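You operate a simulated robot arm through the tools that you are given. There is no shell and no other tool. Be economical: measure what you need, move in short steps, check, and stop when the job is done.

The job below is to be done with a simulated two-armed robot. You get a single attempt, and the scene is never put back.

JOB
Pick up the short pipe with the smallest size on its label from the back of the grey bench with a plate rack with one hand, pass it to the other hand and put it on the shelf of the blue bench.

The check looks at the end state, three seconds after you hand in, the way a careful person would. Anything else that was tipped, shoved, dropped, spilled or broken makes it a failure.

ROBOT AND FRAMES
Two 7-joint arms with two-finger parallel grippers on one trunk, on a base that drives. Base frame: it is fixed to the floor where the robot stands at the start and does not move with it; the origin is under the middle of the robot, x ahead of it, y to its left, z up; the surface under the hand at the start is at about z = 0.8. Units: m, degrees, N and s.
The left shoulder is at the start at [0.06, 0.143, 0.953], the right one opposite. With the tool pointing down near the work surface each hand reaches from about 0.32 to 0.74 m from the robot's upright axis, wherever it stands, measured 20 degrees to its own side. Places, roughly: shelf of the blue bench [0.6, 4.3, 0.3]. Payload 1.57 kg a hand.
Tool frame (each hand has its own): the origin (TCP) lies between the finger pads and is the grasp point; the fingertips stand 0.03 m ahead of it; z points along the fingers, y is the line along which they close. The gripper opens to 0.11 m. The fingers are 0.024 m wide and 0.012 m thick; the gripper's body (0.048 by 0.112 m) begins 0.078 m behind the TCP.
Orientation is that of the tool frame in the base frame, as a unit quaternion [x, y, z, w]. With the fingers straight down and closing along the base's y, the tool's x points along the base's -x, its y along +y and its z along -z.

CONTROLS
- The arms move only by the tool step_arm. It takes "left_commands", "right_commands" or both (then of equal length, played together; a hand with none holds still); each is a list of rows, each an object of numbers (a shift or turn left out is 0, a gripper value left out holds the last): "x", "y", "z": the shift along the tool's x, y, z in m; "ax", "ay", "az": the turn, a rotation vector about the tool's x, y, z in rad; "claw": the opening, from 0 (shut) to 1 (fully open). In form: [{"x": .., "y": .., "z": .., "ax": .., "ay": .., "az": .., "claw": ..}, ...]. A call has 1 to 10 rows; each row is the pose to reach, as a shift and turn from the pose commanded when the call began, along the tool's axes at that moment. A row lasts 0.2 s, in which the tool goes at most 0.05 m and 8.6 degrees; a call with a longer step from one row to the next is refused whole, and so is a gripper value outside its range. A pose out of reach is approached as far as the arm can. The call stops where the force on the tool passes 40 N (or 10 N more than at its start, if that is more) or the arm is blocked; 0.2 s more then pass. Each finger travels about 0.045 m/s and halts on what it meets, pressing with about 28 N; the grip force reading is that of the motor and also rises with nothing between the fingers. The clock runs only during rows and for 0.2 s after the last one: add rows that repeat a pose to give the fingers time. It gives the time, the measured TCP pose, the force on the tool (base axes), the opening and the grip force at its end, in the units of the frame above (readings bear some noise), with the torque about the TCP (base axes, N m) and any sound that the robot's microphone picked up, and new pictures: "views" is both (left out), scene, wrist or none (wrist: the cameras of the hands that moved).
- Cameras (640 x 400 px; columns grow to the right, rows downward): "scene" is now at [0.0479, 0.0162, 1.5605]; the picture's right is [0.21, -0.98, 0.00], its down [-0.74, -0.16, -0.65] and it looks along [0.64, 0.14, -0.76] (base axes); focal length 275 px, centre (320, 200). "left" rides on the left gripper at [0.07, -0.016, -0.141] in its tool frame; the picture's right is [0.23, 0.97, 0.00], its down [-0.86, 0.20, -0.48] and it looks along [-0.47, 0.11, 0.88] (tool axes); focal length 222 px, centre (320, 200). "right" rides on the right gripper at [0.07, 0.016, -0.141] in its tool frame; the picture's right is [-0.23, 0.97, 0.00], its down [-0.86, -0.20, -0.48] and it looks along [-0.47, -0.11, 0.88] (tool axes); focal length 222 px, centre (320, 200). There is no depth. A picture from a camera that has moved, and an enlarged one, comes with that camera's place and axes in the base frame and with its lens.
- slide_trunk(by): slides the trunk up (or, below 0, down) by that many m; the arms and the scene camera ride with it, the base frame stays. It gives what a move gives, with no picture.
- steer(legs): drives the robot by 1 to 6 legs, each [ahead, left, turn to the left] in m, m and degrees, along the robot's own axes; the way and the turn of a leg run together, so that a leg with both is an arc; at most 1.5 m and 180 degrees a leg. The arms and the cameras ride along, it lands a little off, and it stops where it bumps. It gives what a move gives, and a new picture of the scene camera.
- head_to(pan, tilt): turns the head with the scene camera to pan (to the left, within 86 degrees either way) and tilt (down, from -29 to 69), counted from straight ahead of the robot. It gives what a move gives, and a new picture of the scene camera.
- close_up(camera, box): a new picture of the part [left, top, right, bottom] of that camera's present view, enlarged. The clock stands still meanwhile.
- close_job(): hands the job in; it is judged then, once.

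Go step by step. Nothing tells you exact positions but the pictures and the camera data: compare them with the known pose of the tool, close in by small moves and look again before you grip or let go. The budget is 120 turns and 260 pictures, counting those below and the enlarged ones. Unless the task says otherwise, let go and move clear before handing in, and close with one line.

The tools are called after "Call:" by a JSON object that holds its "fn" and its "kwargs". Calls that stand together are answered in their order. step_arm: Moves the arms, as the interface text tells. Its arguments: {"type":"object","properties":{"left_commands":{"type":"array"},"right_commands":{"type":"array"},"views":{"type":"string","enum":["both","scene","wrist","none"]}},"required":[]} The other tools are called the same way: slide_trunk (by) slides the trunk up or down; steer (legs) drives the base; head_to (pan, tilt) turns the head that bears the scene camera; close_up (camera, box) takes an enlarged picture of a part of a camera's view; close_job () hands the job in.

At the start:

```text
time: 0.0
left_tcp_pos: [0.4253, 0.2551, 1.1246]
left_tool_rot: [0.001, 1.0, 0.0, 0.0]
left_ft_force: [-0.6, 0.4, 0.0]
left_ft_torque: [0.02, 0.01, 0.0]
left_gripper_width: 0.1102
left_grip_force: 0.1
right_tcp_pos: [0.4555, -0.0757, 1.1038]
right_tool_rot: [-0.001, 1.0, -0.001, 0.0]
right_ft_force: [0.2, -0.3, -0.7]
right_ft_torque: [-0.01, -0.02, 0.01]
right_gripper_width: 0.1101
right_grip_force: 0.0
trunk travel left (down, up): [-0.551, 0.039]
robot x, y, heading: [-0.0002, 0.0004, -0.1]
head pan, tilt: [12.3, 49.3]
```

scene: 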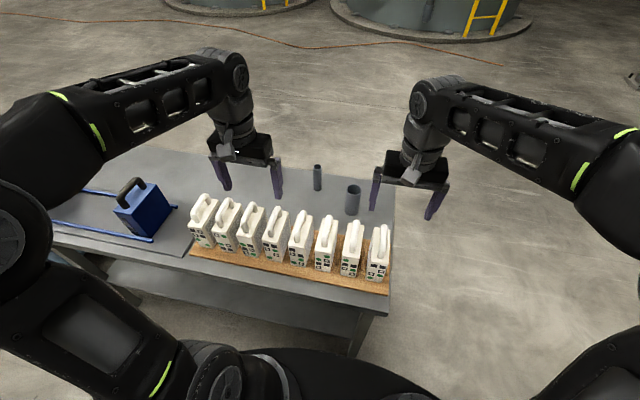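
right: 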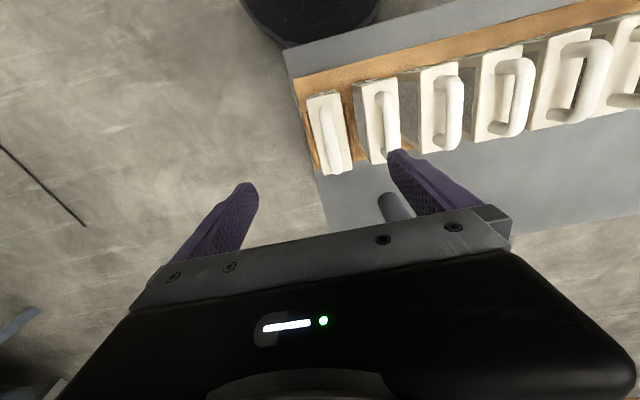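
left: 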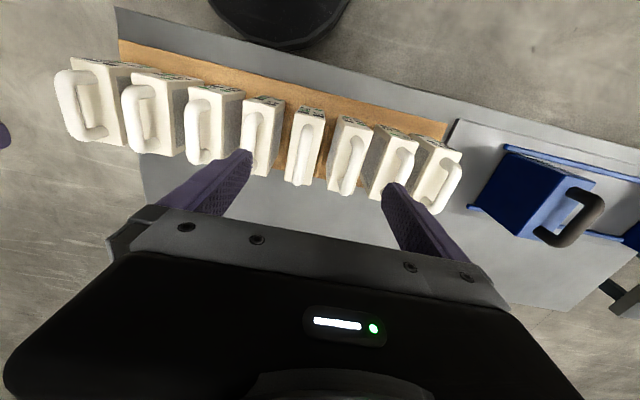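

I see a grey bench with a row of white cartons and two upright pipes behind them. I'll enlarge this and check the surroundings for other benches.

Call:
{"fn": "close_up", "kwargs": {"camera": "scene", "box": [260, 140, 420, 240]}}

Call:
{"fn": "head_to", "kwargs": {"pan": 60, "tilt": 25}}

Call:
{"fn": "head_to", "kwargs": {"pan": -60, "tilt": 25}}

```text
4.00 times, centred on (340, 190) of scene
camera zoom: at [0.0479, 0.0162, 1.5605], right [0.21, -0.98, 0.0], down [-0.74, -0.16, -0.65], along [0.64, 0.14, -0.76], focal length 1098 px, centre (240, 240)
```

zoom: 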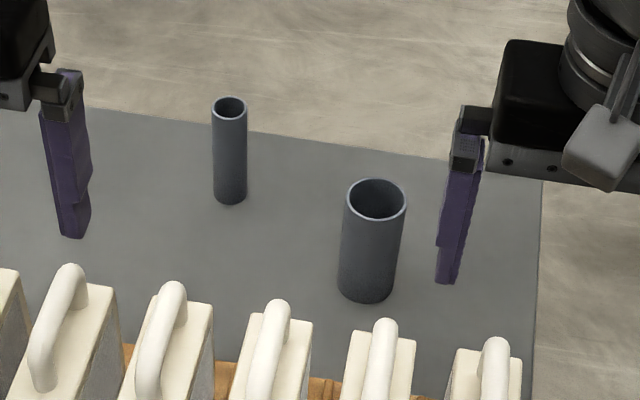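

```text
time: 1.1
left_tcp_pos: [0.4267, 0.2539, 1.1245]
left_tool_rot: [0.0, 1.0, -0.001, 0.0]
left_ft_force: [0.7, -0.4, -0.3]
left_ft_torque: [-0.04, 0.02, 0.04]
left_gripper_width: 0.1102
left_grip_force: 0.0
right_tcp_pos: [0.4556, -0.0755, 1.1027]
right_tool_rot: [0.0, 1.0, 0.0, 0.0]
right_ft_force: [1.0, -0.1, 0.3]
right_ft_torque: [0.02, 0.02, -0.03]
right_gripper_width: 0.1101
right_grip_force: 0.1
trunk travel left (down, up): [-0.551, 0.039]
robot x, y, heading: [0.0003, 0.0038, 0.2]
head pan, tilt: [60.0, 25.0]
camera scene: at [0.0183, 0.0794, 1.597], right [0.87, -0.5, 0.0], down [-0.21, -0.37, -0.91], along [0.45, 0.78, -0.42], focal length 275 px, centre (320, 200)
```

scene: 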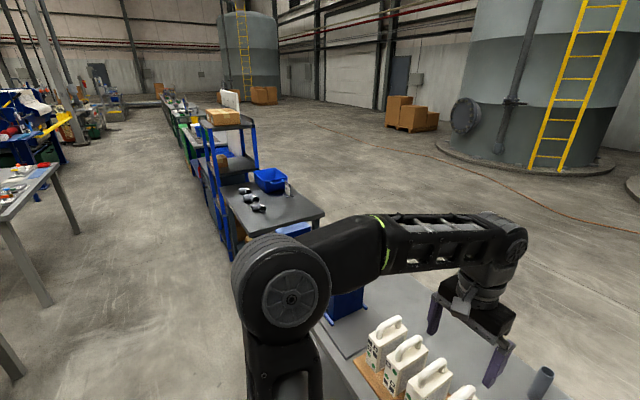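

```text
time: 3.1
left_tcp_pos: [0.4267, 0.2543, 1.1246]
left_tool_rot: [0.001, 1.0, 0.0, 0.0]
left_ft_force: [0.1, -0.3, -0.7]
left_ft_torque: [0.03, 0.02, 0.02]
left_gripper_width: 0.11
left_grip_force: 0.1
right_tcp_pos: [0.4552, -0.0757, 1.1032]
right_tool_rot: [0.0, 1.0, 0.0, 0.0]
right_ft_force: [0.0, -0.3, -0.8]
right_ft_torque: [-0.01, 0.0, -0.01]
right_gripper_width: 0.11
right_grip_force: 0.0
trunk travel left (down, up): [-0.551, 0.039]
robot x, y, heading: [-0.0007, 0.0032, -0.1]
head pan, tilt: [-60.0, 25.0]
camera scene: at [0.0182, -0.0801, 1.5971], right [-0.87, -0.5, 0.0], down [-0.21, 0.37, -0.91], along [0.45, -0.78, -0.42], focal length 275 px, centre (320, 200)
```

scene: 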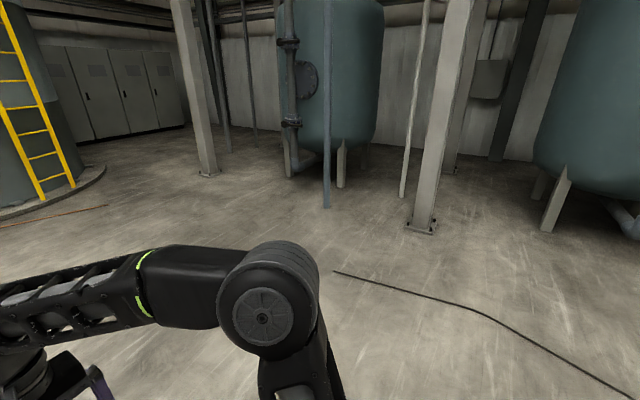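

The bench row continues to the left. I'll zoom on it to tell which bench has the plate rack and which is blue.

Call:
{"fn": "head_to", "kwargs": {"pan": 62, "tilt": 25}}

Call:
{"fn": "close_up", "kwargs": {"camera": "scene", "box": [150, 80, 350, 240]}}

Call:
{"fn": "close_up", "kwargs": {"camera": "scene", "box": [0, 60, 200, 220]}}

Call:
{"fn": "head_to", "kwargs": {"pan": 35, "tilt": 55}}

```text
time: 5.2
left_tcp_pos: [0.4259, 0.2539, 1.1239]
left_tool_rot: [0.0, 1.0, 0.001, 0.001]
left_ft_force: [-0.5, -0.3, -0.1]
left_ft_torque: [-0.02, 0.0, -0.02]
left_gripper_width: 0.1098
left_grip_force: 0.0
right_tcp_pos: [0.4537, -0.0745, 1.1035]
right_tool_rot: [-0.001, 1.0, -0.001, 0.0]
right_ft_force: [0.1, 0.7, 0.5]
right_ft_torque: [-0.02, 0.01, -0.03]
right_gripper_width: 0.11
right_grip_force: 0.1
trunk travel left (down, up): [-0.551, 0.039]
robot x, y, heading: [0.0004, 0.0011, 0.2]
head pan, tilt: [62.0, 25.0]
camera scene: at [0.0154, 0.081, 1.5971], right [0.88, -0.47, 0.0], down [-0.2, -0.37, -0.91], along [0.43, 0.8, -0.42], focal length 275 px, centre (320, 200)
```

scene: 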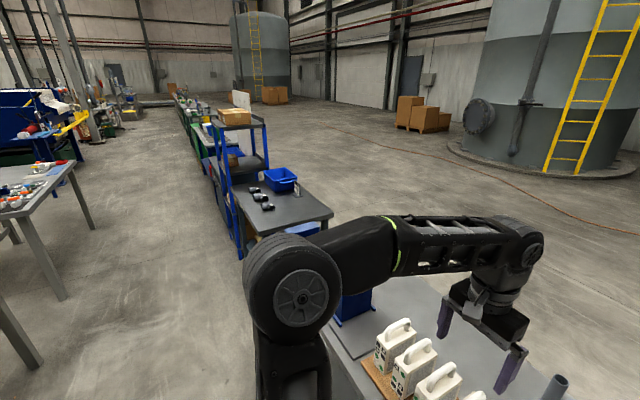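

```text
2.50 times, centred on (250, 160) of scene
camera zoom: at [0.0154, 0.081, 1.5971], right [0.88, -0.47, 0.0], down [-0.2, -0.37, -0.91], along [0.43, 0.8, -0.42], focal length 687 px, centre (495, 300)
```

zoom: 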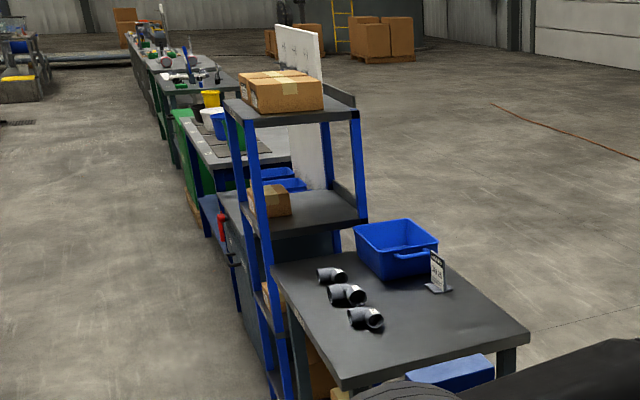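

```text
2.50 times, centred on (100, 140) of scene
camera zoom: at [0.0154, 0.081, 1.5971], right [0.88, -0.47, 0.0], down [-0.2, -0.37, -0.91], along [0.43, 0.8, -0.42], focal length 687 px, centre (870, 350)
```

zoom: 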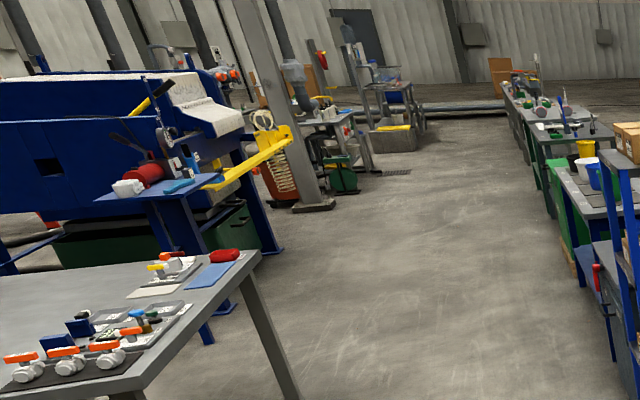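

```text
time: 6.1
left_tcp_pos: [0.4266, 0.2549, 1.1252]
left_tool_rot: [0.001, 1.0, 0.0, 0.0]
left_ft_force: [1.2, -0.5, -0.2]
left_ft_torque: [0.01, 0.02, -0.01]
left_gripper_width: 0.11
left_grip_force: 0.0
right_tcp_pos: [0.4556, -0.0746, 1.1031]
right_tool_rot: [-0.001, 1.0, 0.0, 0.001]
right_ft_force: [0.0, -0.4, 0.2]
right_ft_torque: [0.0, 0.02, -0.01]
right_gripper_width: 0.11
right_grip_force: 0.1
trunk travel left (down, up): [-0.551, 0.039]
robot x, y, heading: [0.0016, -0.0005, 0.0]
head pan, tilt: [35.0, 55.0]
camera scene: at [0.0312, 0.0411, 1.5531], right [0.57, -0.82, 0.0], down [-0.67, -0.47, -0.57], along [0.47, 0.33, -0.82], focal length 275 px, centre (320, 200)
```

scene: 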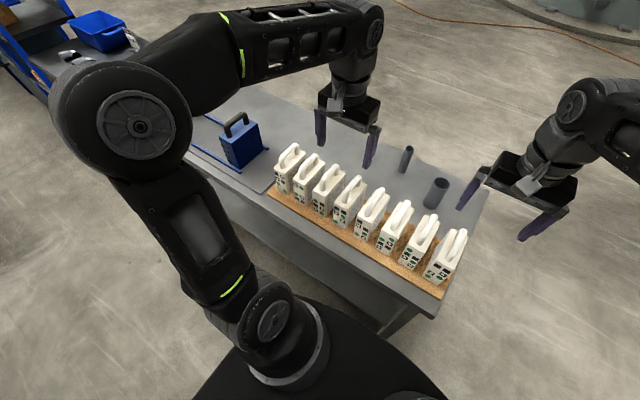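

Two unlabelled-looking pipes here, but I need to confirm the bench. I'll look closer at the items and around behind me on the left.

Call:
{"fn": "close_up", "kwargs": {"camera": "scene", "box": [380, 120, 480, 220]}}

Call:
{"fn": "close_up", "kwargs": {"camera": "scene", "box": [180, 90, 340, 220]}}

Call:
{"fn": "head_to", "kwargs": {"pan": 86, "tilt": 15}}

Call:
{"fn": "head_to", "kwargs": {"pan": 0, "tilt": 50}}

```text
4.00 times, centred on (430, 170) of scene
camera zoom: at [0.0312, 0.0411, 1.5531], right [0.57, -0.82, 0.0], down [-0.67, -0.47, -0.57], along [0.47, 0.33, -0.82], focal length 1098 px, centre (-120, 320)
```

zoom: 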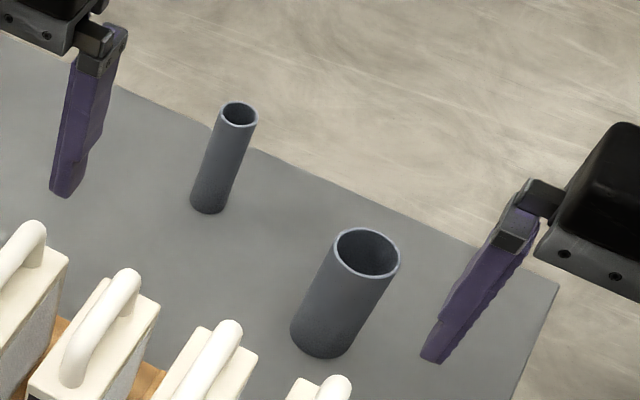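

```text
3.08 times, centred on (260, 155) of scene
camera zoom: at [0.0312, 0.0411, 1.5531], right [0.57, -0.82, 0.0], down [-0.67, -0.47, -0.57], along [0.47, 0.33, -0.82], focal length 845 px, centre (505, 338)
```

zoom: 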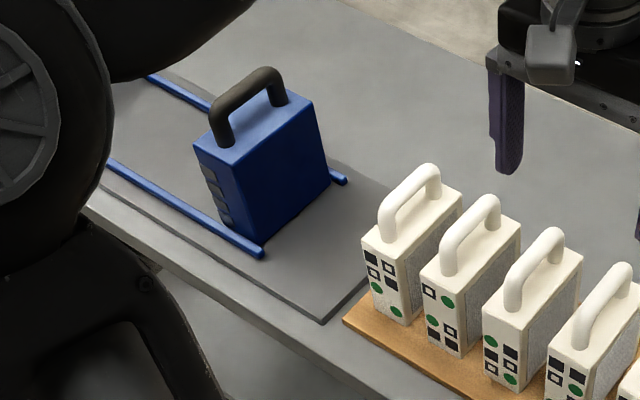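

```text
time: 7.3
left_tcp_pos: [0.4251, 0.2557, 1.1242]
left_tool_rot: [0.0, 1.0, 0.0, 0.0]
left_ft_force: [-0.2, 0.3, 0.0]
left_ft_torque: [0.01, -0.02, 0.02]
left_gripper_width: 0.1101
left_grip_force: 0.1
right_tcp_pos: [0.4557, -0.0741, 1.1029]
right_tool_rot: [-0.001, 1.0, 0.0, 0.001]
right_ft_force: [0.2, 0.2, -0.2]
right_ft_torque: [-0.02, 0.02, -0.01]
right_gripper_width: 0.1099
right_grip_force: 0.0
trunk travel left (down, up): [-0.551, 0.039]
robot x, y, heading: [0.0006, -0.0028, -0.2]
head pan, tilt: [85.9, 15.0]
camera scene: at [-0.0212, 0.0928, 1.6132], right [1.0, -0.07, 0.0], down [-0.02, -0.26, -0.97], along [0.07, 0.96, -0.26], focal length 275 px, centre (320, 200)
```

scene: 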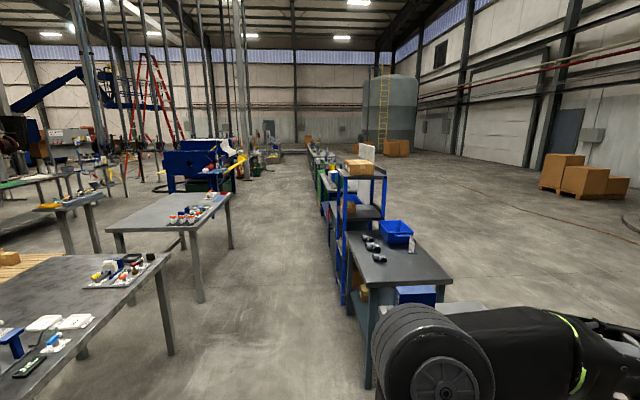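

```text
time: 8.9
left_tcp_pos: [0.4254, 0.2541, 1.1249]
left_tool_rot: [0.0, 1.0, -0.001, 0.0]
left_ft_force: [-1.0, 0.2, -0.2]
left_ft_torque: [-0.03, 0.01, 0.02]
left_gripper_width: 0.1101
left_grip_force: 0.0
right_tcp_pos: [0.4547, -0.0758, 1.1027]
right_tool_rot: [0.0, 1.0, 0.0, 0.0]
right_ft_force: [0.2, -0.5, 0.3]
right_ft_torque: [-0.01, -0.02, -0.01]
right_gripper_width: 0.11
right_grip_force: 0.1
trunk travel left (down, up): [-0.551, 0.039]
robot x, y, heading: [0.0024, -0.0014, 0.3]
head pan, tilt: [0.0, 50.0]
camera scene: at [0.0491, -0.0003, 1.5596], right [0.0, -1.0, 0.0], down [-0.77, 0.0, -0.64], along [0.64, 0.0, -0.77], focal length 275 px, centre (320, 200)
```

scene: 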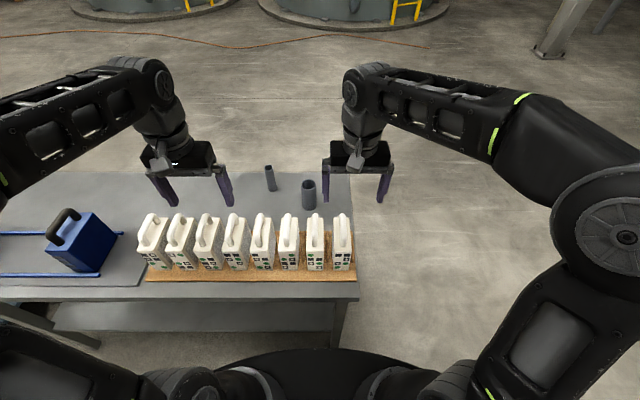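

The bench in front has the white plates standing in a rack and pipes along its back edge, so it is the right bench. Any labels must face away from me, so I'll drive round the right end to the back.

Call:
{"fn": "steer", "kwargs": {"legs": [[-0.25, 0, 0], [0, -0.78, 0], [1.5, 0, 0], [0.1, 0, 0], [0, 0, 180]]}}

Call:
{"fn": "head_to", "kwargs": {"pan": -40, "tilt": 35}}

```text
time: 29.9
left_tcp_pos: [0.9519, -1.0807, 1.1241]
left_tool_rot: [0.997, 0.074, 0.0, 0.0]
left_ft_force: [-0.9, -0.1, -0.4]
left_ft_torque: [0.0, 0.0, 0.0]
left_gripper_width: 0.11
left_grip_force: 0.1
right_tcp_pos: [0.875, -0.7583, 1.1034]
right_tool_rot: [0.997, 0.074, 0.0, 0.0]
right_ft_force: [0.1, 0.4, -0.3]
right_ft_torque: [-0.02, 0.02, -0.04]
right_gripper_width: 0.11
right_grip_force: 0.0
trunk travel left (down, up): [-0.551, 0.039]
robot x, y, heading: [1.3404, -0.7652, -171.5]
head pan, tilt: [0.0, 50.0]
camera scene: at [1.2914, -0.7734, 1.5596], right [-0.15, 0.99, 0.0], down [0.76, 0.11, -0.64], along [-0.64, -0.09, -0.77], focal length 275 px, centre (320, 200)
```

scene: 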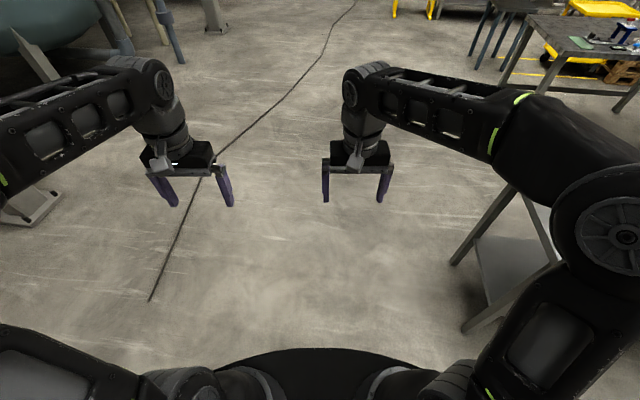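

```text
time: 31.0
left_tcp_pos: [0.9535, -1.0804, 1.1242]
left_tool_rot: [0.997, 0.074, 0.0, 0.0]
left_ft_force: [0.6, 0.0, -0.1]
left_ft_torque: [0.03, 0.0, 0.02]
left_gripper_width: 0.11
left_grip_force: 0.0
right_tcp_pos: [0.8749, -0.7587, 1.1033]
right_tool_rot: [0.997, 0.073, 0.0, 0.0]
right_ft_force: [0.1, 0.6, -0.3]
right_ft_torque: [0.0, 0.0, -0.03]
right_gripper_width: 0.1103
right_grip_force: 0.0
trunk travel left (down, up): [-0.551, 0.039]
robot x, y, heading: [1.3366, -0.7631, -171.4]
head pan, tilt: [-40.0, 35.0]
camera scene: at [1.2924, -0.716, 1.5813], right [0.52, 0.85, 0.0], down [0.49, -0.3, -0.82], along [-0.7, 0.43, -0.57], focal length 275 px, centre (320, 200)
```

scene: 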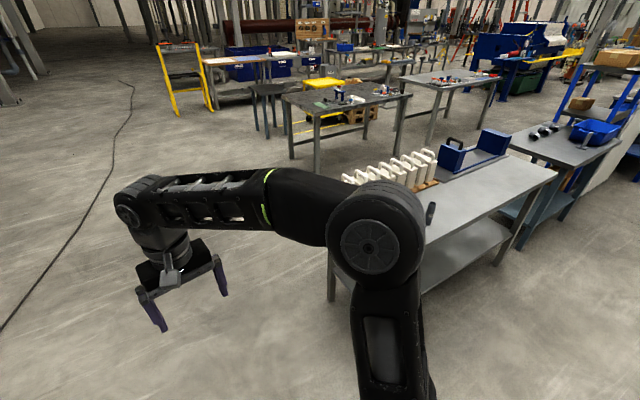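

I'm behind the bench and can see its back. I'll square up and slide right to face the pipes.

Call:
{"fn": "steer", "kwargs": {"legs": [[0, 0, -8.6], [0, -0.85, 0]]}}

Call:
{"fn": "head_to", "kwargs": {"pan": 0, "tilt": 45}}

```text
time: 36.1
left_tcp_pos: [0.9112, -0.1846, 1.125]
left_tool_rot: [1.0, 0.003, 0.0, 0.0]
left_ft_force: [1.0, 0.5, 0.0]
left_ft_torque: [0.01, -0.02, 0.03]
left_gripper_width: 0.1101
left_grip_force: 0.0
right_tcp_pos: [0.88, 0.1444, 1.1026]
right_tool_rot: [1.0, 0.002, 0.0, 0.0]
right_ft_force: [-0.2, 0.6, -0.3]
right_ft_torque: [-0.01, -0.01, -0.02]
right_gripper_width: 0.11
right_grip_force: 0.0
trunk travel left (down, up): [-0.551, 0.039]
robot x, y, heading: [1.332, 0.0752, -179.7]
head pan, tilt: [-40.0, 35.0]
camera scene: at [1.2993, 0.1277, 1.5813], right [0.64, 0.77, 0.0], down [0.44, -0.37, -0.82], along [-0.63, 0.52, -0.57], focal length 275 px, centre (320, 200)
```

scene: 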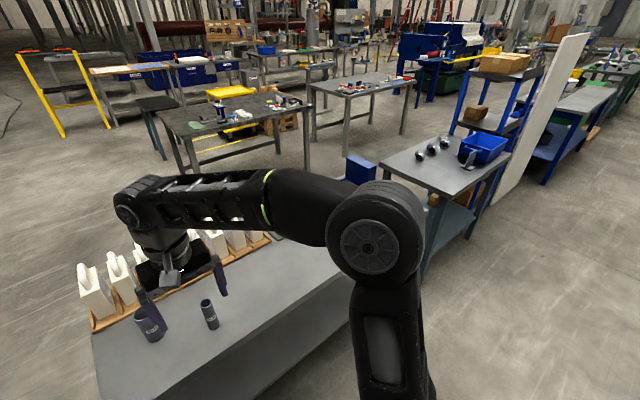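

```text
time: 37.2
left_tcp_pos: [0.9104, -0.1856, 1.1248]
left_tool_rot: [1.0, 0.003, -0.001, 0.0]
left_ft_force: [0.5, 0.2, 0.2]
left_ft_torque: [0.02, 0.03, -0.01]
left_gripper_width: 0.1099
left_grip_force: 0.0
right_tcp_pos: [0.8802, 0.1458, 1.1035]
right_tool_rot: [1.0, 0.001, 0.001, 0.0]
right_ft_force: [0.5, 0.2, -0.3]
right_ft_torque: [-0.02, -0.03, 0.02]
right_gripper_width: 0.1102
right_grip_force: 0.0
trunk travel left (down, up): [-0.551, 0.039]
robot x, y, heading: [1.3326, 0.0731, -179.8]
head pan, tilt: [0.0, 45.0]
camera scene: at [1.2857, 0.0705, 1.5665], right [0.0, 1.0, 0.0], down [0.71, 0.0, -0.71], along [-0.71, 0.0, -0.71], focal length 275 px, centre (320, 200)
```

scene: 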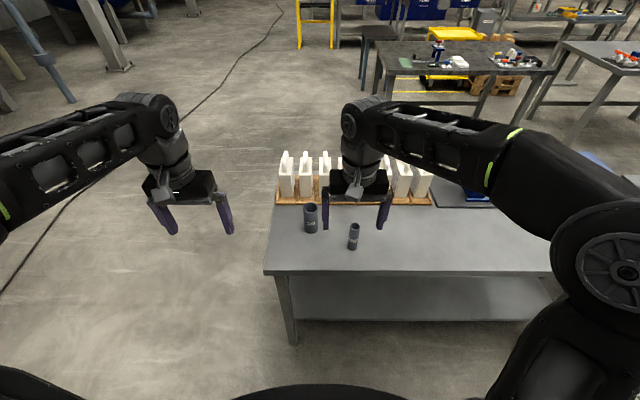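

Labels are visible now; enlarge to read, and look at the blue bench too.

Call:
{"fn": "close_up", "kwargs": {"camera": "scene", "box": [290, 190, 380, 260]}}

Call:
{"fn": "close_up", "kwargs": {"camera": "scene", "box": [260, 140, 480, 300]}}

Call:
{"fn": "head_to", "kwargs": {"pan": -75, "tilt": 18}}

Call:
{"fn": "close_up", "kwargs": {"camera": "scene", "box": [200, 100, 440, 260]}}

```text
5.71 times, centred on (335, 225) of scene
camera zoom: at [1.2857, 0.0705, 1.5665], right [0.0, 1.0, 0.0], down [0.71, 0.0, -0.71], along [-0.71, 0.0, -0.71], focal length 1569 px, centre (234, 57)
```

zoom: 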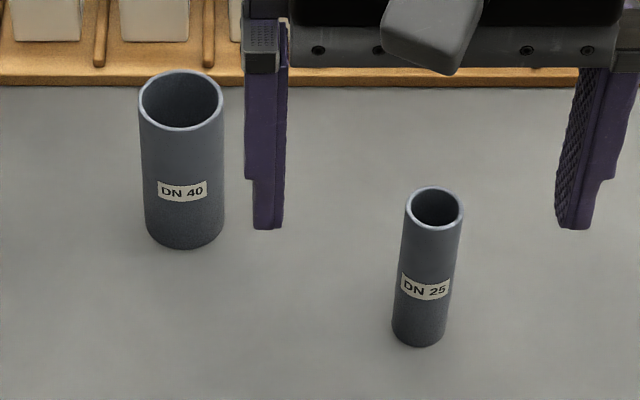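

```text
2.50 times, centred on (370, 220) of scene
camera zoom: at [1.2857, 0.0705, 1.5665], right [0.0, 1.0, 0.0], down [0.71, 0.0, -0.71], along [-0.71, 0.0, -0.71], focal length 687 px, centre (195, 150)
```

zoom: 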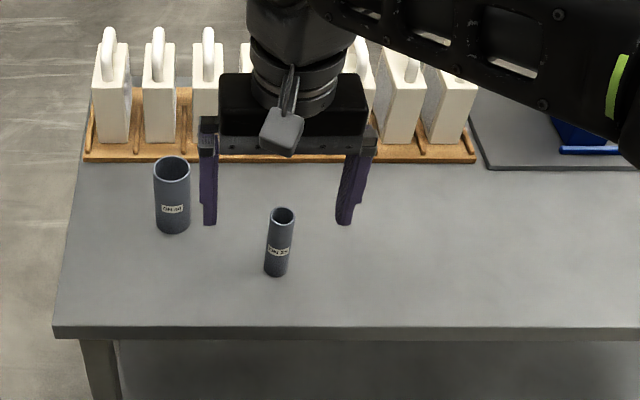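

```text
time: 38.6
left_tcp_pos: [0.9103, -0.1856, 1.1238]
left_tool_rot: [1.0, 0.002, 0.0, 0.0]
left_ft_force: [0.3, -0.1, 0.1]
left_ft_torque: [0.02, 0.02, 0.02]
left_gripper_width: 0.1099
left_grip_force: 0.0
right_tcp_pos: [0.8783, 0.1438, 1.1026]
right_tool_rot: [1.0, 0.001, 0.0, 0.0]
right_ft_force: [-0.5, -0.4, 0.9]
right_ft_torque: [-0.01, 0.0, 0.01]
right_gripper_width: 0.1099
right_grip_force: 0.1
trunk travel left (down, up): [-0.551, 0.039]
robot x, y, heading: [1.336, 0.0732, -179.7]
head pan, tilt: [-75.0, 18.0]
camera scene: at [1.3424, 0.1609, 1.6084], right [0.96, 0.26, 0.0], down [0.08, -0.3, -0.95], along [-0.25, 0.92, -0.31], focal length 275 px, centre (320, 200)
```

scene: 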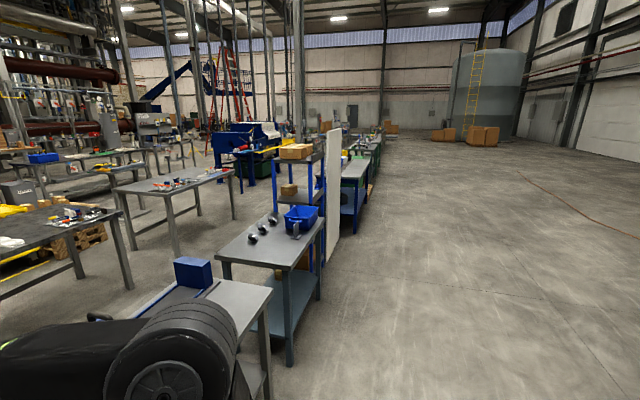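

```text
2.50 times, centred on (320, 180) of scene
camera zoom: at [1.3424, 0.1609, 1.6084], right [0.96, 0.26, 0.0], down [0.08, -0.3, -0.95], along [-0.25, 0.92, -0.31], focal length 687 px, centre (320, 250)
```

zoom: 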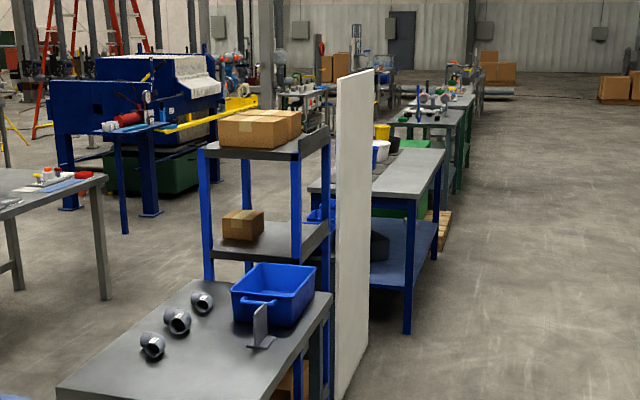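

The right-hand pipe is DN 25, so it is the target (about x 0.744, y 0.178, top z≈0.912). The blue bench's shelf is reachable from this side. I'll move the right hand above the pipe.

Call:
{"fn": "step_arm", "kwargs": {"right_commands": [{"x": -0.045, "y": -0.011}, {"x": -0.09, "y": -0.022}, {"x": -0.135, "y": -0.033}, {"x": -0.135, "y": -0.033, "z": 0.05}, {"x": -0.135, "y": -0.033, "z": 0.09}, {"x": -0.135, "y": -0.033, "z": 0.09}], "views": "wrist"}}

Call:
{"fn": "head_to", "kwargs": {"pan": 0, "tilt": 45}}

```text
time: 40.0
left_tcp_pos: [0.9097, -0.1849, 1.1252]
left_tool_rot: [1.0, 0.001, 0.001, 0.001]
left_ft_force: [-0.4, -0.5, -0.5]
left_ft_torque: [-0.01, -0.06, 0.02]
left_gripper_width: 0.1099
left_grip_force: 0.1
right_tcp_pos: [0.7453, 0.1804, 1.0141]
right_tool_rot: [1.0, 0.002, 0.0, 0.001]
right_ft_force: [0.6, 0.0, 0.5]
right_ft_torque: [0.01, 0.01, -0.01]
right_gripper_width: 0.11
right_grip_force: 0.0
right hand out of reach, approached as far as the arm can: row 3
trunk travel left (down, up): [-0.551, 0.039]
robot x, y, heading: [1.3369, 0.0718, -180.1]
head pan, tilt: [-75.0, 18.0]
camera right: at [0.8142, 0.1631, 1.1544], right [-0.22, -0.97, 0.0], down [-0.86, 0.2, 0.48], along [-0.47, 0.11, -0.88], focal length 222 px, centre (320, 200)
```

right: 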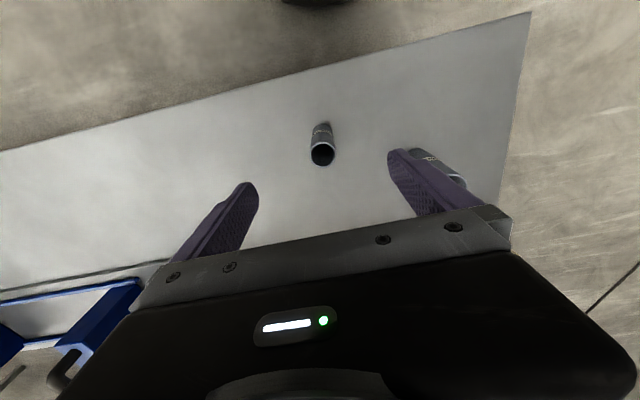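

```text
time: 41.5
left_tcp_pos: [0.911, -0.1852, 1.1243]
left_tool_rot: [1.0, 0.003, 0.0, 0.0]
left_ft_force: [-0.6, -0.1, 0.1]
left_ft_torque: [-0.02, 0.03, 0.0]
left_gripper_width: 0.1101
left_grip_force: 0.1
right_tcp_pos: [0.7459, 0.1799, 1.0157]
right_tool_rot: [1.0, 0.002, 0.0, 0.0]
right_ft_force: [0.8, 0.6, 0.1]
right_ft_torque: [-0.01, 0.0, -0.02]
right_gripper_width: 0.1102
right_grip_force: 0.0
trunk travel left (down, up): [-0.551, 0.039]
robot x, y, heading: [1.3371, 0.072, -179.5]
head pan, tilt: [0.0, 45.0]
camera scene: at [1.2857, 0.0706, 1.5665], right [0.0, 1.0, 0.0], down [0.71, 0.0, -0.71], along [-0.71, 0.0, -0.71], focal length 275 px, centre (320, 200)
```

scene: 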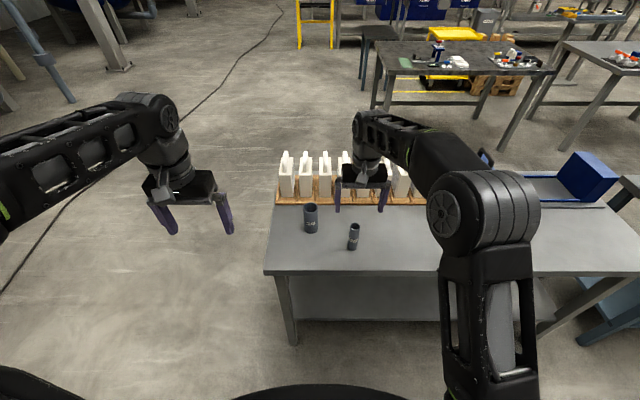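

The hand is centred over the DN 25 pipe to within a few mm. I'll go down onto its upper end and close.

Call:
{"fn": "step_arm", "kwargs": {"right_commands": [{"x": -0.003, "y": 0.002, "z": 0.05}, {"x": -0.003, "y": 0.002, "z": 0.09}, {"x": -0.003, "y": 0.002, "z": 0.11}, {"x": -0.003, "y": 0.002, "z": 0.11, "claw": 0}, {"x": -0.003, "y": 0.002, "z": 0.11, "claw": 0}, {"x": -0.003, "y": 0.002, "z": 0.11, "claw": 0}, {"x": -0.003, "y": 0.002, "z": 0.11, "claw": 0}, {"x": -0.003, "y": 0.002, "z": 0.11, "claw": 0}, {"x": -0.003, "y": 0.002, "z": 0.11, "claw": 0}, {"x": -0.003, "y": 0.002, "z": 0.11, "claw": 0}]}}

```text
refused: row 1 steps farther than a row can; nothing moved
```

Call:
{"fn": "step_arm", "kwargs": {"right_commands": [{"x": -0.003, "y": 0.002, "z": 0.045}, {"x": -0.003, "y": 0.002, "z": 0.085}, {"x": -0.003, "y": 0.002, "z": 0.11}, {"x": -0.003, "y": 0.002, "z": 0.11, "claw": 0}, {"x": -0.003, "y": 0.002, "z": 0.11, "claw": 0}, {"x": -0.003, "y": 0.002, "z": 0.11, "claw": 0}, {"x": -0.003, "y": 0.002, "z": 0.11, "claw": 0}, {"x": -0.003, "y": 0.002, "z": 0.11, "claw": 0}, {"x": -0.003, "y": 0.002, "z": 0.11, "claw": 0}, {"x": -0.003, "y": 0.002, "z": 0.11, "claw": 0}]}}

```text
time: 43.7
left_tcp_pos: [0.9102, -0.1852, 1.1246]
left_tool_rot: [1.0, 0.003, 0.001, 0.0]
left_ft_force: [-0.2, 0.3, -0.5]
left_ft_torque: [-0.01, -0.03, 0.02]
left_gripper_width: 0.1101
left_grip_force: 0.1
right_tcp_pos: [0.7439, 0.1757, 0.9039]
right_tool_rot: [1.0, 0.003, -0.001, 0.0]
right_ft_force: [0.6, -0.6, 0.0]
right_ft_torque: [-0.01, 0.01, 0.02]
right_gripper_width: 0.0303
right_grip_force: 28.2
trunk travel left (down, up): [-0.551, 0.039]
robot x, y, heading: [1.3329, 0.0709, -179.3]
head pan, tilt: [0.0, 45.0]
camera scene: at [1.2856, 0.0705, 1.5665], right [0.0, 1.0, 0.0], down [0.71, 0.0, -0.71], along [-0.71, 0.0, -0.71], focal length 275 px, centre (320, 200)
camera right: at [0.8117, 0.1582, 1.0439], right [-0.22, -0.97, 0.0], down [-0.86, 0.2, 0.48], along [-0.47, 0.11, -0.88], focal length 222 px, centre (320, 200)
```

scene: 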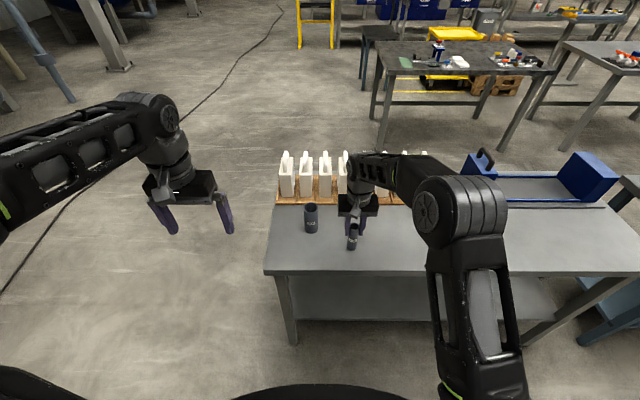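
right: 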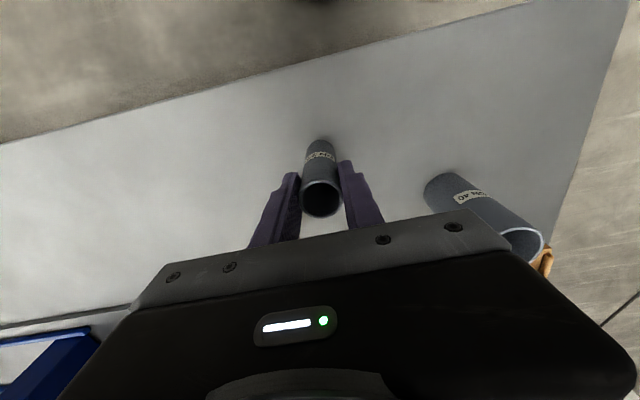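

The pipe is held (0.030 m, 28 N). I'll lift it straight up and then back away from the bench for the handover.

Call:
{"fn": "step_arm", "kwargs": {"right_commands": [{"z": -0.04}, {"z": -0.08}, {"z": -0.12}, {"z": -0.16}, {"z": -0.2}, {"z": -0.2}], "views": "none"}}

Call:
{"fn": "steer", "kwargs": {"legs": [[-0.5, 0, 0]]}}

```text
time: 45.1
left_tcp_pos: [0.9098, -0.1847, 1.1254]
left_tool_rot: [1.0, 0.002, 0.0, 0.0]
left_ft_force: [0.2, 0.2, 0.1]
left_ft_torque: [0.0, 0.03, 0.0]
left_gripper_width: 0.1098
left_grip_force: 0.0
right_tcp_pos: [0.7426, 0.1726, 1.0716]
right_tool_rot: [1.0, 0.003, 0.0, 0.0]
right_ft_force: [0.8, -0.2, -0.2]
right_ft_torque: [-0.01, 0.0, -0.02]
right_gripper_width: 0.0304
right_grip_force: 27.9
right hand out of reach, approached as far as the arm can: row 5, 6
trunk travel left (down, up): [-0.551, 0.039]
robot x, y, heading: [1.333, 0.0714, -179.6]
head pan, tilt: [0.0, 45.0]
```

```text
time: 48.0
left_tcp_pos: [1.4091, -0.1813, 1.1245]
left_tool_rot: [1.0, -0.003, 0.0, 0.0]
left_ft_force: [-0.5, -0.3, -0.9]
left_ft_torque: [-0.01, 0.01, -0.01]
left_gripper_width: 0.11
left_grip_force: 0.0
right_tcp_pos: [1.244, 0.1777, 1.0713]
right_tool_rot: [1.0, -0.001, 0.0, -0.001]
right_ft_force: [0.0, -0.4, 0.1]
right_ft_torque: [0.04, -0.01, 0.0]
right_gripper_width: 0.0307
right_grip_force: 28.0
trunk travel left (down, up): [-0.551, 0.039]
robot x, y, heading: [1.8373, 0.0713, 179.7]
head pan, tilt: [0.0, 45.0]
camera scene: at [1.7869, 0.0713, 1.5665], right [0.0, 1.0, 0.0], down [0.71, 0.0, -0.71], along [-0.71, 0.0, -0.71], focal length 275 px, centre (320, 200)
```

scene: 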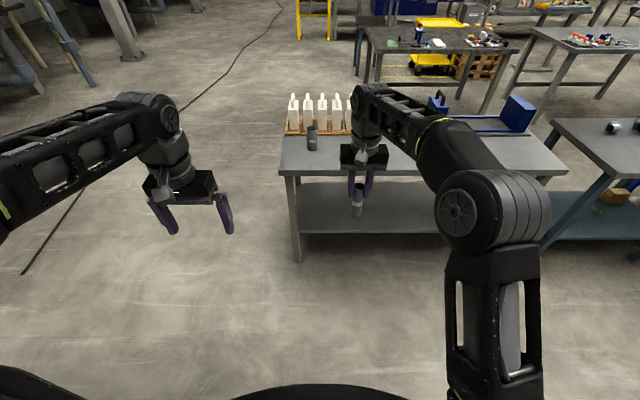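

Clear of the bench. I'll bring the pipe to the middle with the right hand and pitch the left hand to 45° forward-down beside it.

Call:
{"fn": "step_arm", "kwargs": {"right_commands": [{"x": 0.025, "y": 0.035}, {"x": 0.05, "y": 0.07}, {"x": 0.073, "y": 0.106}, {"x": 0.073, "y": 0.106}, {"x": 0.073, "y": 0.106}, {"x": 0.073, "y": 0.106}, {"x": 0.073, "y": 0.106}], "left_commands": [{"ay": -0.131, "y": 0.0}, {"ay": -0.262, "y": -0.02}, {"ay": -0.393, "y": -0.04}, {"ay": -0.524, "y": -0.06}, {"ay": -0.655, "y": -0.08}, {"ay": -0.785, "y": -0.1}, {"ay": -0.785, "y": -0.1}]}}

```text
time: 49.6
left_tcp_pos: [1.4091, -0.0799, 1.1238]
left_tool_rot: [0.924, -0.002, -0.383, -0.002]
left_ft_force: [0.0, -1.3, 0.5]
left_ft_torque: [0.02, -0.04, 0.03]
left_gripper_width: 0.11
left_grip_force: 0.1
right_tcp_pos: [1.3179, 0.0706, 1.0718]
right_tool_rot: [1.0, -0.001, 0.0, 0.0]
right_ft_force: [0.2, -0.4, 0.0]
right_ft_torque: [-0.01, -0.01, -0.01]
right_gripper_width: 0.0307
right_grip_force: 28.1
trunk travel left (down, up): [-0.551, 0.039]
robot x, y, heading: [1.8326, 0.0686, 179.7]
head pan, tilt: [0.0, 45.0]
camera scene: at [1.7859, 0.0707, 1.5665], right [0.0, 1.0, 0.0], down [0.71, 0.0, -0.71], along [-0.71, 0.0, -0.71], focal length 275 px, centre (320, 200)
camera right: at [1.3854, 0.0527, 1.2113], right [-0.23, -0.97, 0.0], down [-0.85, 0.2, 0.48], along [-0.47, 0.11, -0.88], focal length 222 px, centre (320, 200)
camera left: at [1.5588, -0.0655, 1.1739], right [0.16, -0.97, -0.16], down [-0.27, -0.2, 0.94], along [-0.95, -0.11, -0.29], focal length 222 px, centre (320, 200)
```

scene: 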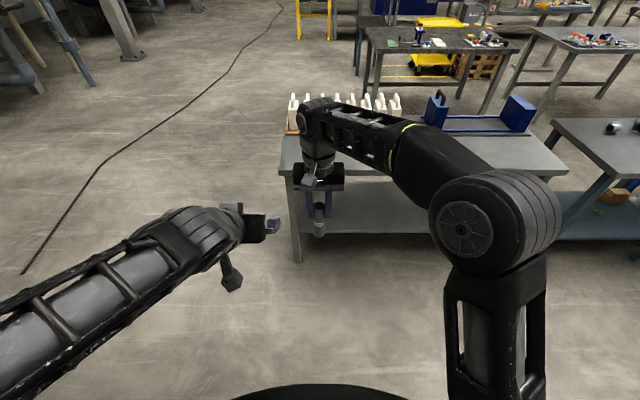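
right: 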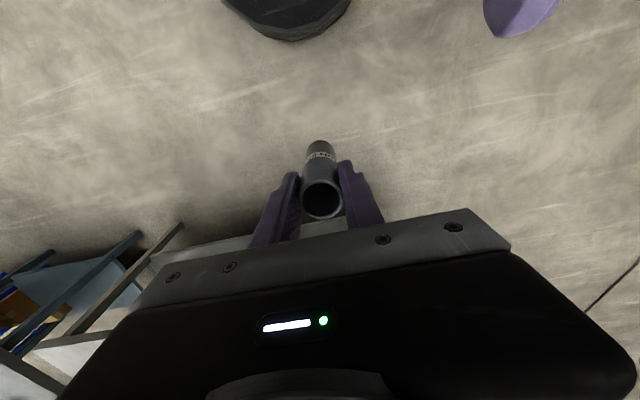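
left: 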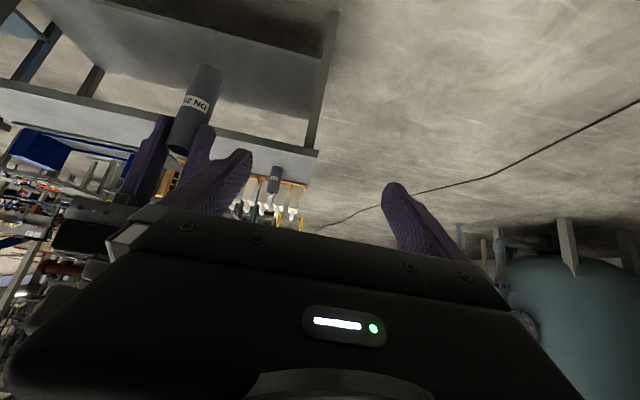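

Geometry matches the plan. I'll slide the left hand sideways to sit behind the pipe, open, then look before closing in.

Call:
{"fn": "step_arm", "kwargs": {"left_commands": [{"x": 0.018, "z": 0.026}, {"x": 0.018, "z": 0.026, "y": -0.04}, {"x": 0.018, "z": 0.026, "y": -0.08}, {"x": 0.018, "z": 0.026, "y": -0.12}, {"x": 0.018, "z": 0.026, "y": -0.15}, {"x": 0.018, "z": 0.026, "y": -0.15}]}}

```text
time: 51.0
left_tcp_pos: [1.4043, 0.0687, 1.0947]
left_tool_rot: [0.923, -0.001, -0.384, -0.001]
left_ft_force: [0.1, -0.3, 0.3]
left_ft_torque: [-0.04, -0.01, 0.02]
left_gripper_width: 0.1101
left_grip_force: 0.0
right_tcp_pos: [1.3176, 0.0703, 1.0715]
right_tool_rot: [1.0, -0.002, 0.0, 0.0]
right_ft_force: [0.7, 0.6, -0.7]
right_ft_torque: [0.01, 0.0, 0.0]
right_gripper_width: 0.0306
right_grip_force: 28.3
trunk travel left (down, up): [-0.551, 0.039]
robot x, y, heading: [1.8381, 0.0725, 179.7]
head pan, tilt: [0.0, 45.0]
camera scene: at [1.7867, 0.071, 1.5665], right [0.0, 1.0, 0.0], down [0.71, 0.0, -0.71], along [-0.71, 0.0, -0.71], focal length 275 px, centre (320, 200)
camera left: at [1.554, 0.0852, 1.1434], right [0.16, -0.97, -0.16], down [-0.27, -0.2, 0.94], along [-0.95, -0.11, -0.29], focal length 222 px, centre (320, 200)
```

scene: 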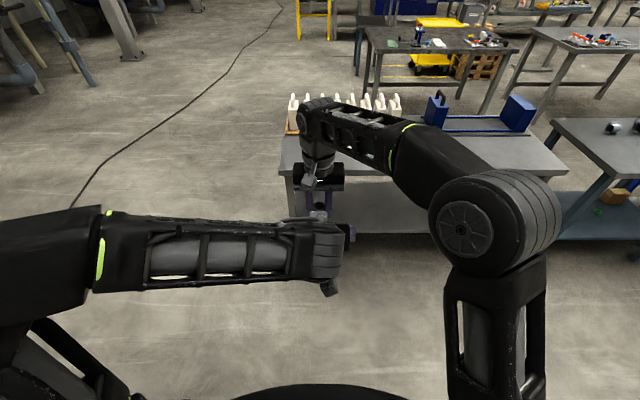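
left: 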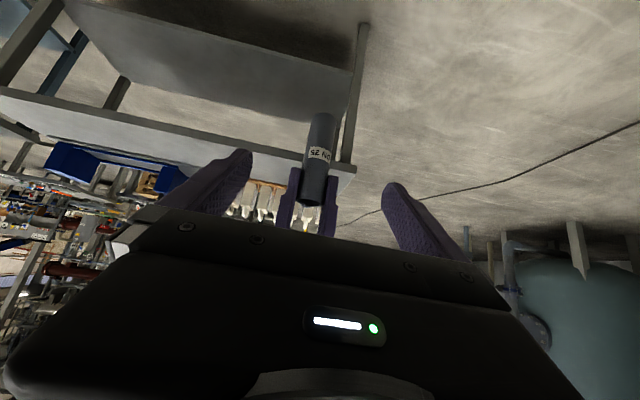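

The pipe sits centred between the open left fingers. I'll advance along the tool axis and close on its lower part.

Call:
{"fn": "step_arm", "kwargs": {"left_commands": [{"y": -0.001, "z": 0.04}, {"y": -0.001, "z": 0.08}, {"y": -0.001, "z": 0.11}, {"y": -0.001, "z": 0.121}, {"y": -0.001, "z": 0.121}]}}

Call:
{"fn": "close_up", "kwargs": {"camera": "scene", "box": [270, 150, 390, 250]}}

```text
time: 52.2
left_tcp_pos: [1.3183, 0.0707, 1.0078]
left_tool_rot: [0.924, -0.001, -0.383, -0.001]
left_ft_force: [-0.4, 0.2, 1.2]
left_ft_torque: [0.01, -0.02, 0.05]
left_gripper_width: 0.11
left_grip_force: 0.0
right_tcp_pos: [1.3169, 0.0703, 1.0721]
right_tool_rot: [1.0, -0.002, 0.0, 0.0]
right_ft_force: [0.8, -0.1, -1.4]
right_ft_torque: [0.03, -0.01, -0.01]
right_gripper_width: 0.0305
right_grip_force: 28.4
trunk travel left (down, up): [-0.551, 0.039]
robot x, y, heading: [1.8363, 0.0675, 179.9]
head pan, tilt: [0.0, 45.0]
camera scene: at [1.786, 0.0713, 1.5665], right [0.0, 1.0, 0.0], down [0.71, 0.0, -0.71], along [-0.71, 0.0, -0.71], focal length 275 px, centre (320, 200)
camera left: at [1.4682, 0.0862, 1.0575], right [0.16, -0.97, -0.16], down [-0.27, -0.2, 0.94], along [-0.95, -0.11, -0.29], focal length 222 px, centre (320, 200)
```

scene: 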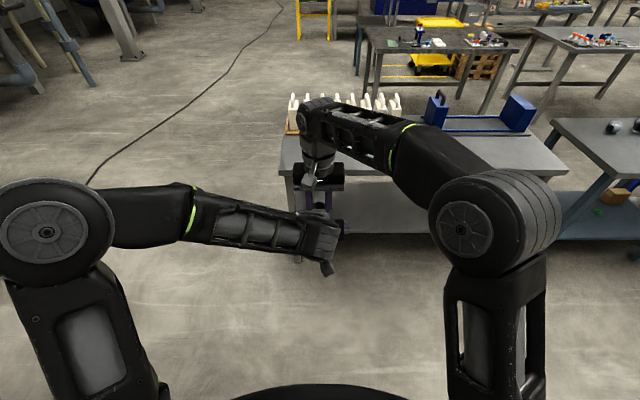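
left: 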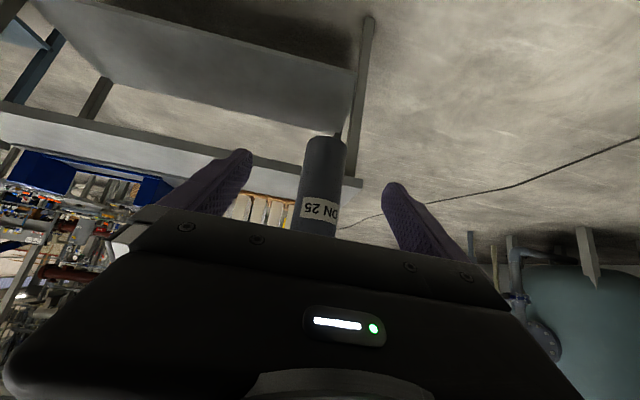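

```text
4.00 times, centred on (330, 200) of scene
camera zoom: at [1.786, 0.0713, 1.5665], right [0.0, 1.0, 0.0], down [0.71, 0.0, -0.71], along [-0.71, 0.0, -0.71], focal length 1098 px, centre (280, 200)
```

zoom: 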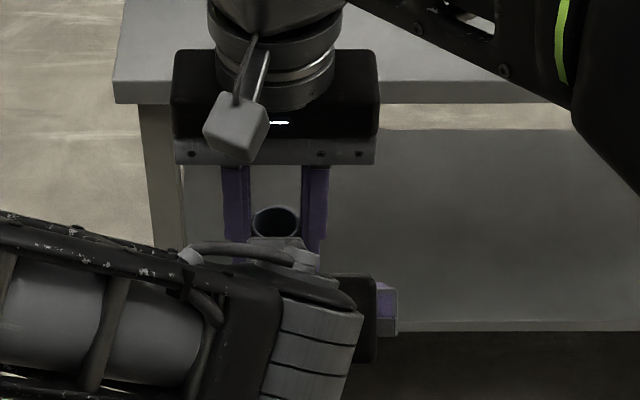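

Left fingers straddle the lower part of the pipe. Closing the left hand.

Call:
{"fn": "step_arm", "kwargs": {"left_commands": [{"claw": 0}, {"claw": 0}, {"claw": 0}, {"claw": 0}, {"claw": 0}, {"claw": 0}, {"claw": 0}, {"claw": 0}], "views": "wrist"}}

```text
time: 54.0
left_tcp_pos: [1.3194, 0.0694, 1.0075]
left_tool_rot: [0.924, -0.002, -0.383, -0.001]
left_ft_force: [0.2, 0.9, -0.2]
left_ft_torque: [-0.08, 0.01, -0.04]
left_gripper_width: 0.0301
left_grip_force: 28.0
right_tcp_pos: [1.3161, 0.0709, 1.0717]
right_tool_rot: [1.0, -0.001, 0.0, 0.0]
right_ft_force: [1.0, -0.6, -0.8]
right_ft_torque: [0.03, 0.01, 0.02]
right_gripper_width: 0.0306
right_grip_force: 28.0
trunk travel left (down, up): [-0.551, 0.039]
robot x, y, heading: [1.8373, 0.0711, 179.8]
head pan, tilt: [0.0, 45.0]
camera left: at [1.4684, 0.0861, 1.0577], right [0.16, -0.97, -0.16], down [-0.27, -0.2, 0.94], along [-0.95, -0.11, -0.29], focal length 222 px, centre (320, 200)
```

left: 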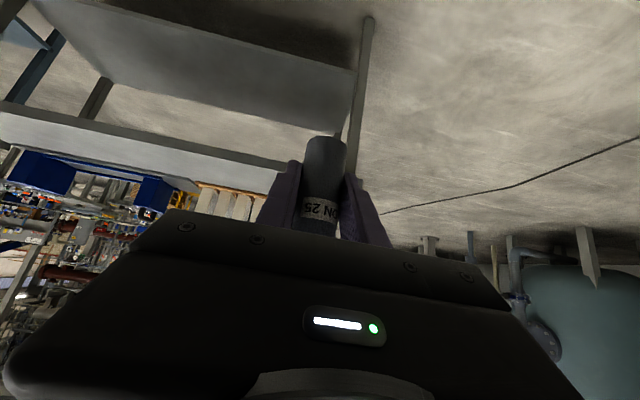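

Both hands hold the pipe with almost no side force. I'll open the right hand and then raise it clear.

Call:
{"fn": "step_arm", "kwargs": {"right_commands": [{"claw": 1}, {"claw": 1}, {"claw": 1}, {"claw": 1}, {"claw": 1}, {"z": -0.03, "claw": 1}, {"z": -0.06, "claw": 1}, {"z": -0.06, "claw": 1}]}}

```text
time: 55.9
left_tcp_pos: [1.3183, 0.0703, 1.0096]
left_tool_rot: [0.924, -0.002, -0.383, -0.001]
left_ft_force: [0.0, 0.2, 0.6]
left_ft_torque: [-0.01, 0.0, -0.01]
left_gripper_width: 0.0304
left_grip_force: 27.9
right_tcp_pos: [1.3172, 0.0699, 1.1019]
right_tool_rot: [1.0, -0.001, -0.001, 0.0]
right_ft_force: [-0.7, 0.4, 0.6]
right_ft_torque: [0.01, -0.02, -0.01]
right_gripper_width: 0.11
right_grip_force: 0.0
right hand out of reach, approached as far as the arm can: row 7, 8
trunk travel left (down, up): [-0.551, 0.039]
robot x, y, heading: [1.8379, 0.0683, 179.8]
head pan, tilt: [0.0, 45.0]
camera scene: at [1.7863, 0.0711, 1.5665], right [0.0, 1.0, 0.0], down [0.71, 0.0, -0.71], along [-0.71, 0.0, -0.71], focal length 275 px, centre (320, 200)
camera right: at [1.3862, 0.0532, 1.2417], right [-0.23, -0.97, 0.0], down [-0.85, 0.2, 0.48], along [-0.47, 0.11, -0.88], focal length 222 px, centre (320, 200)
```

scene: 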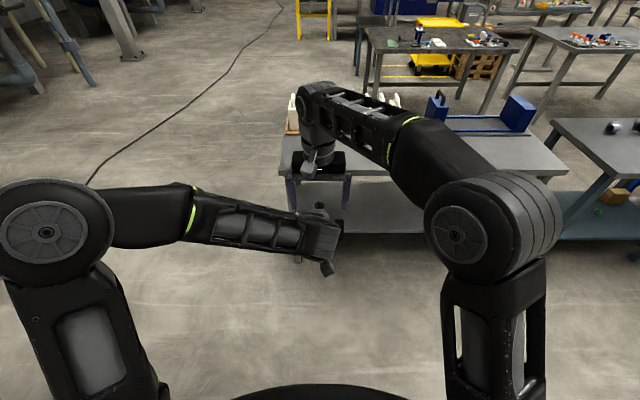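
right: 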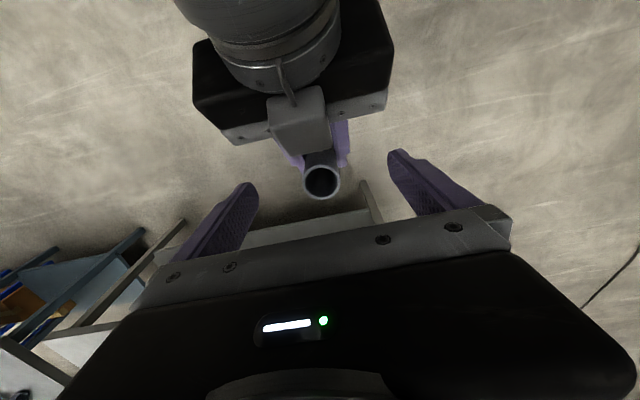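

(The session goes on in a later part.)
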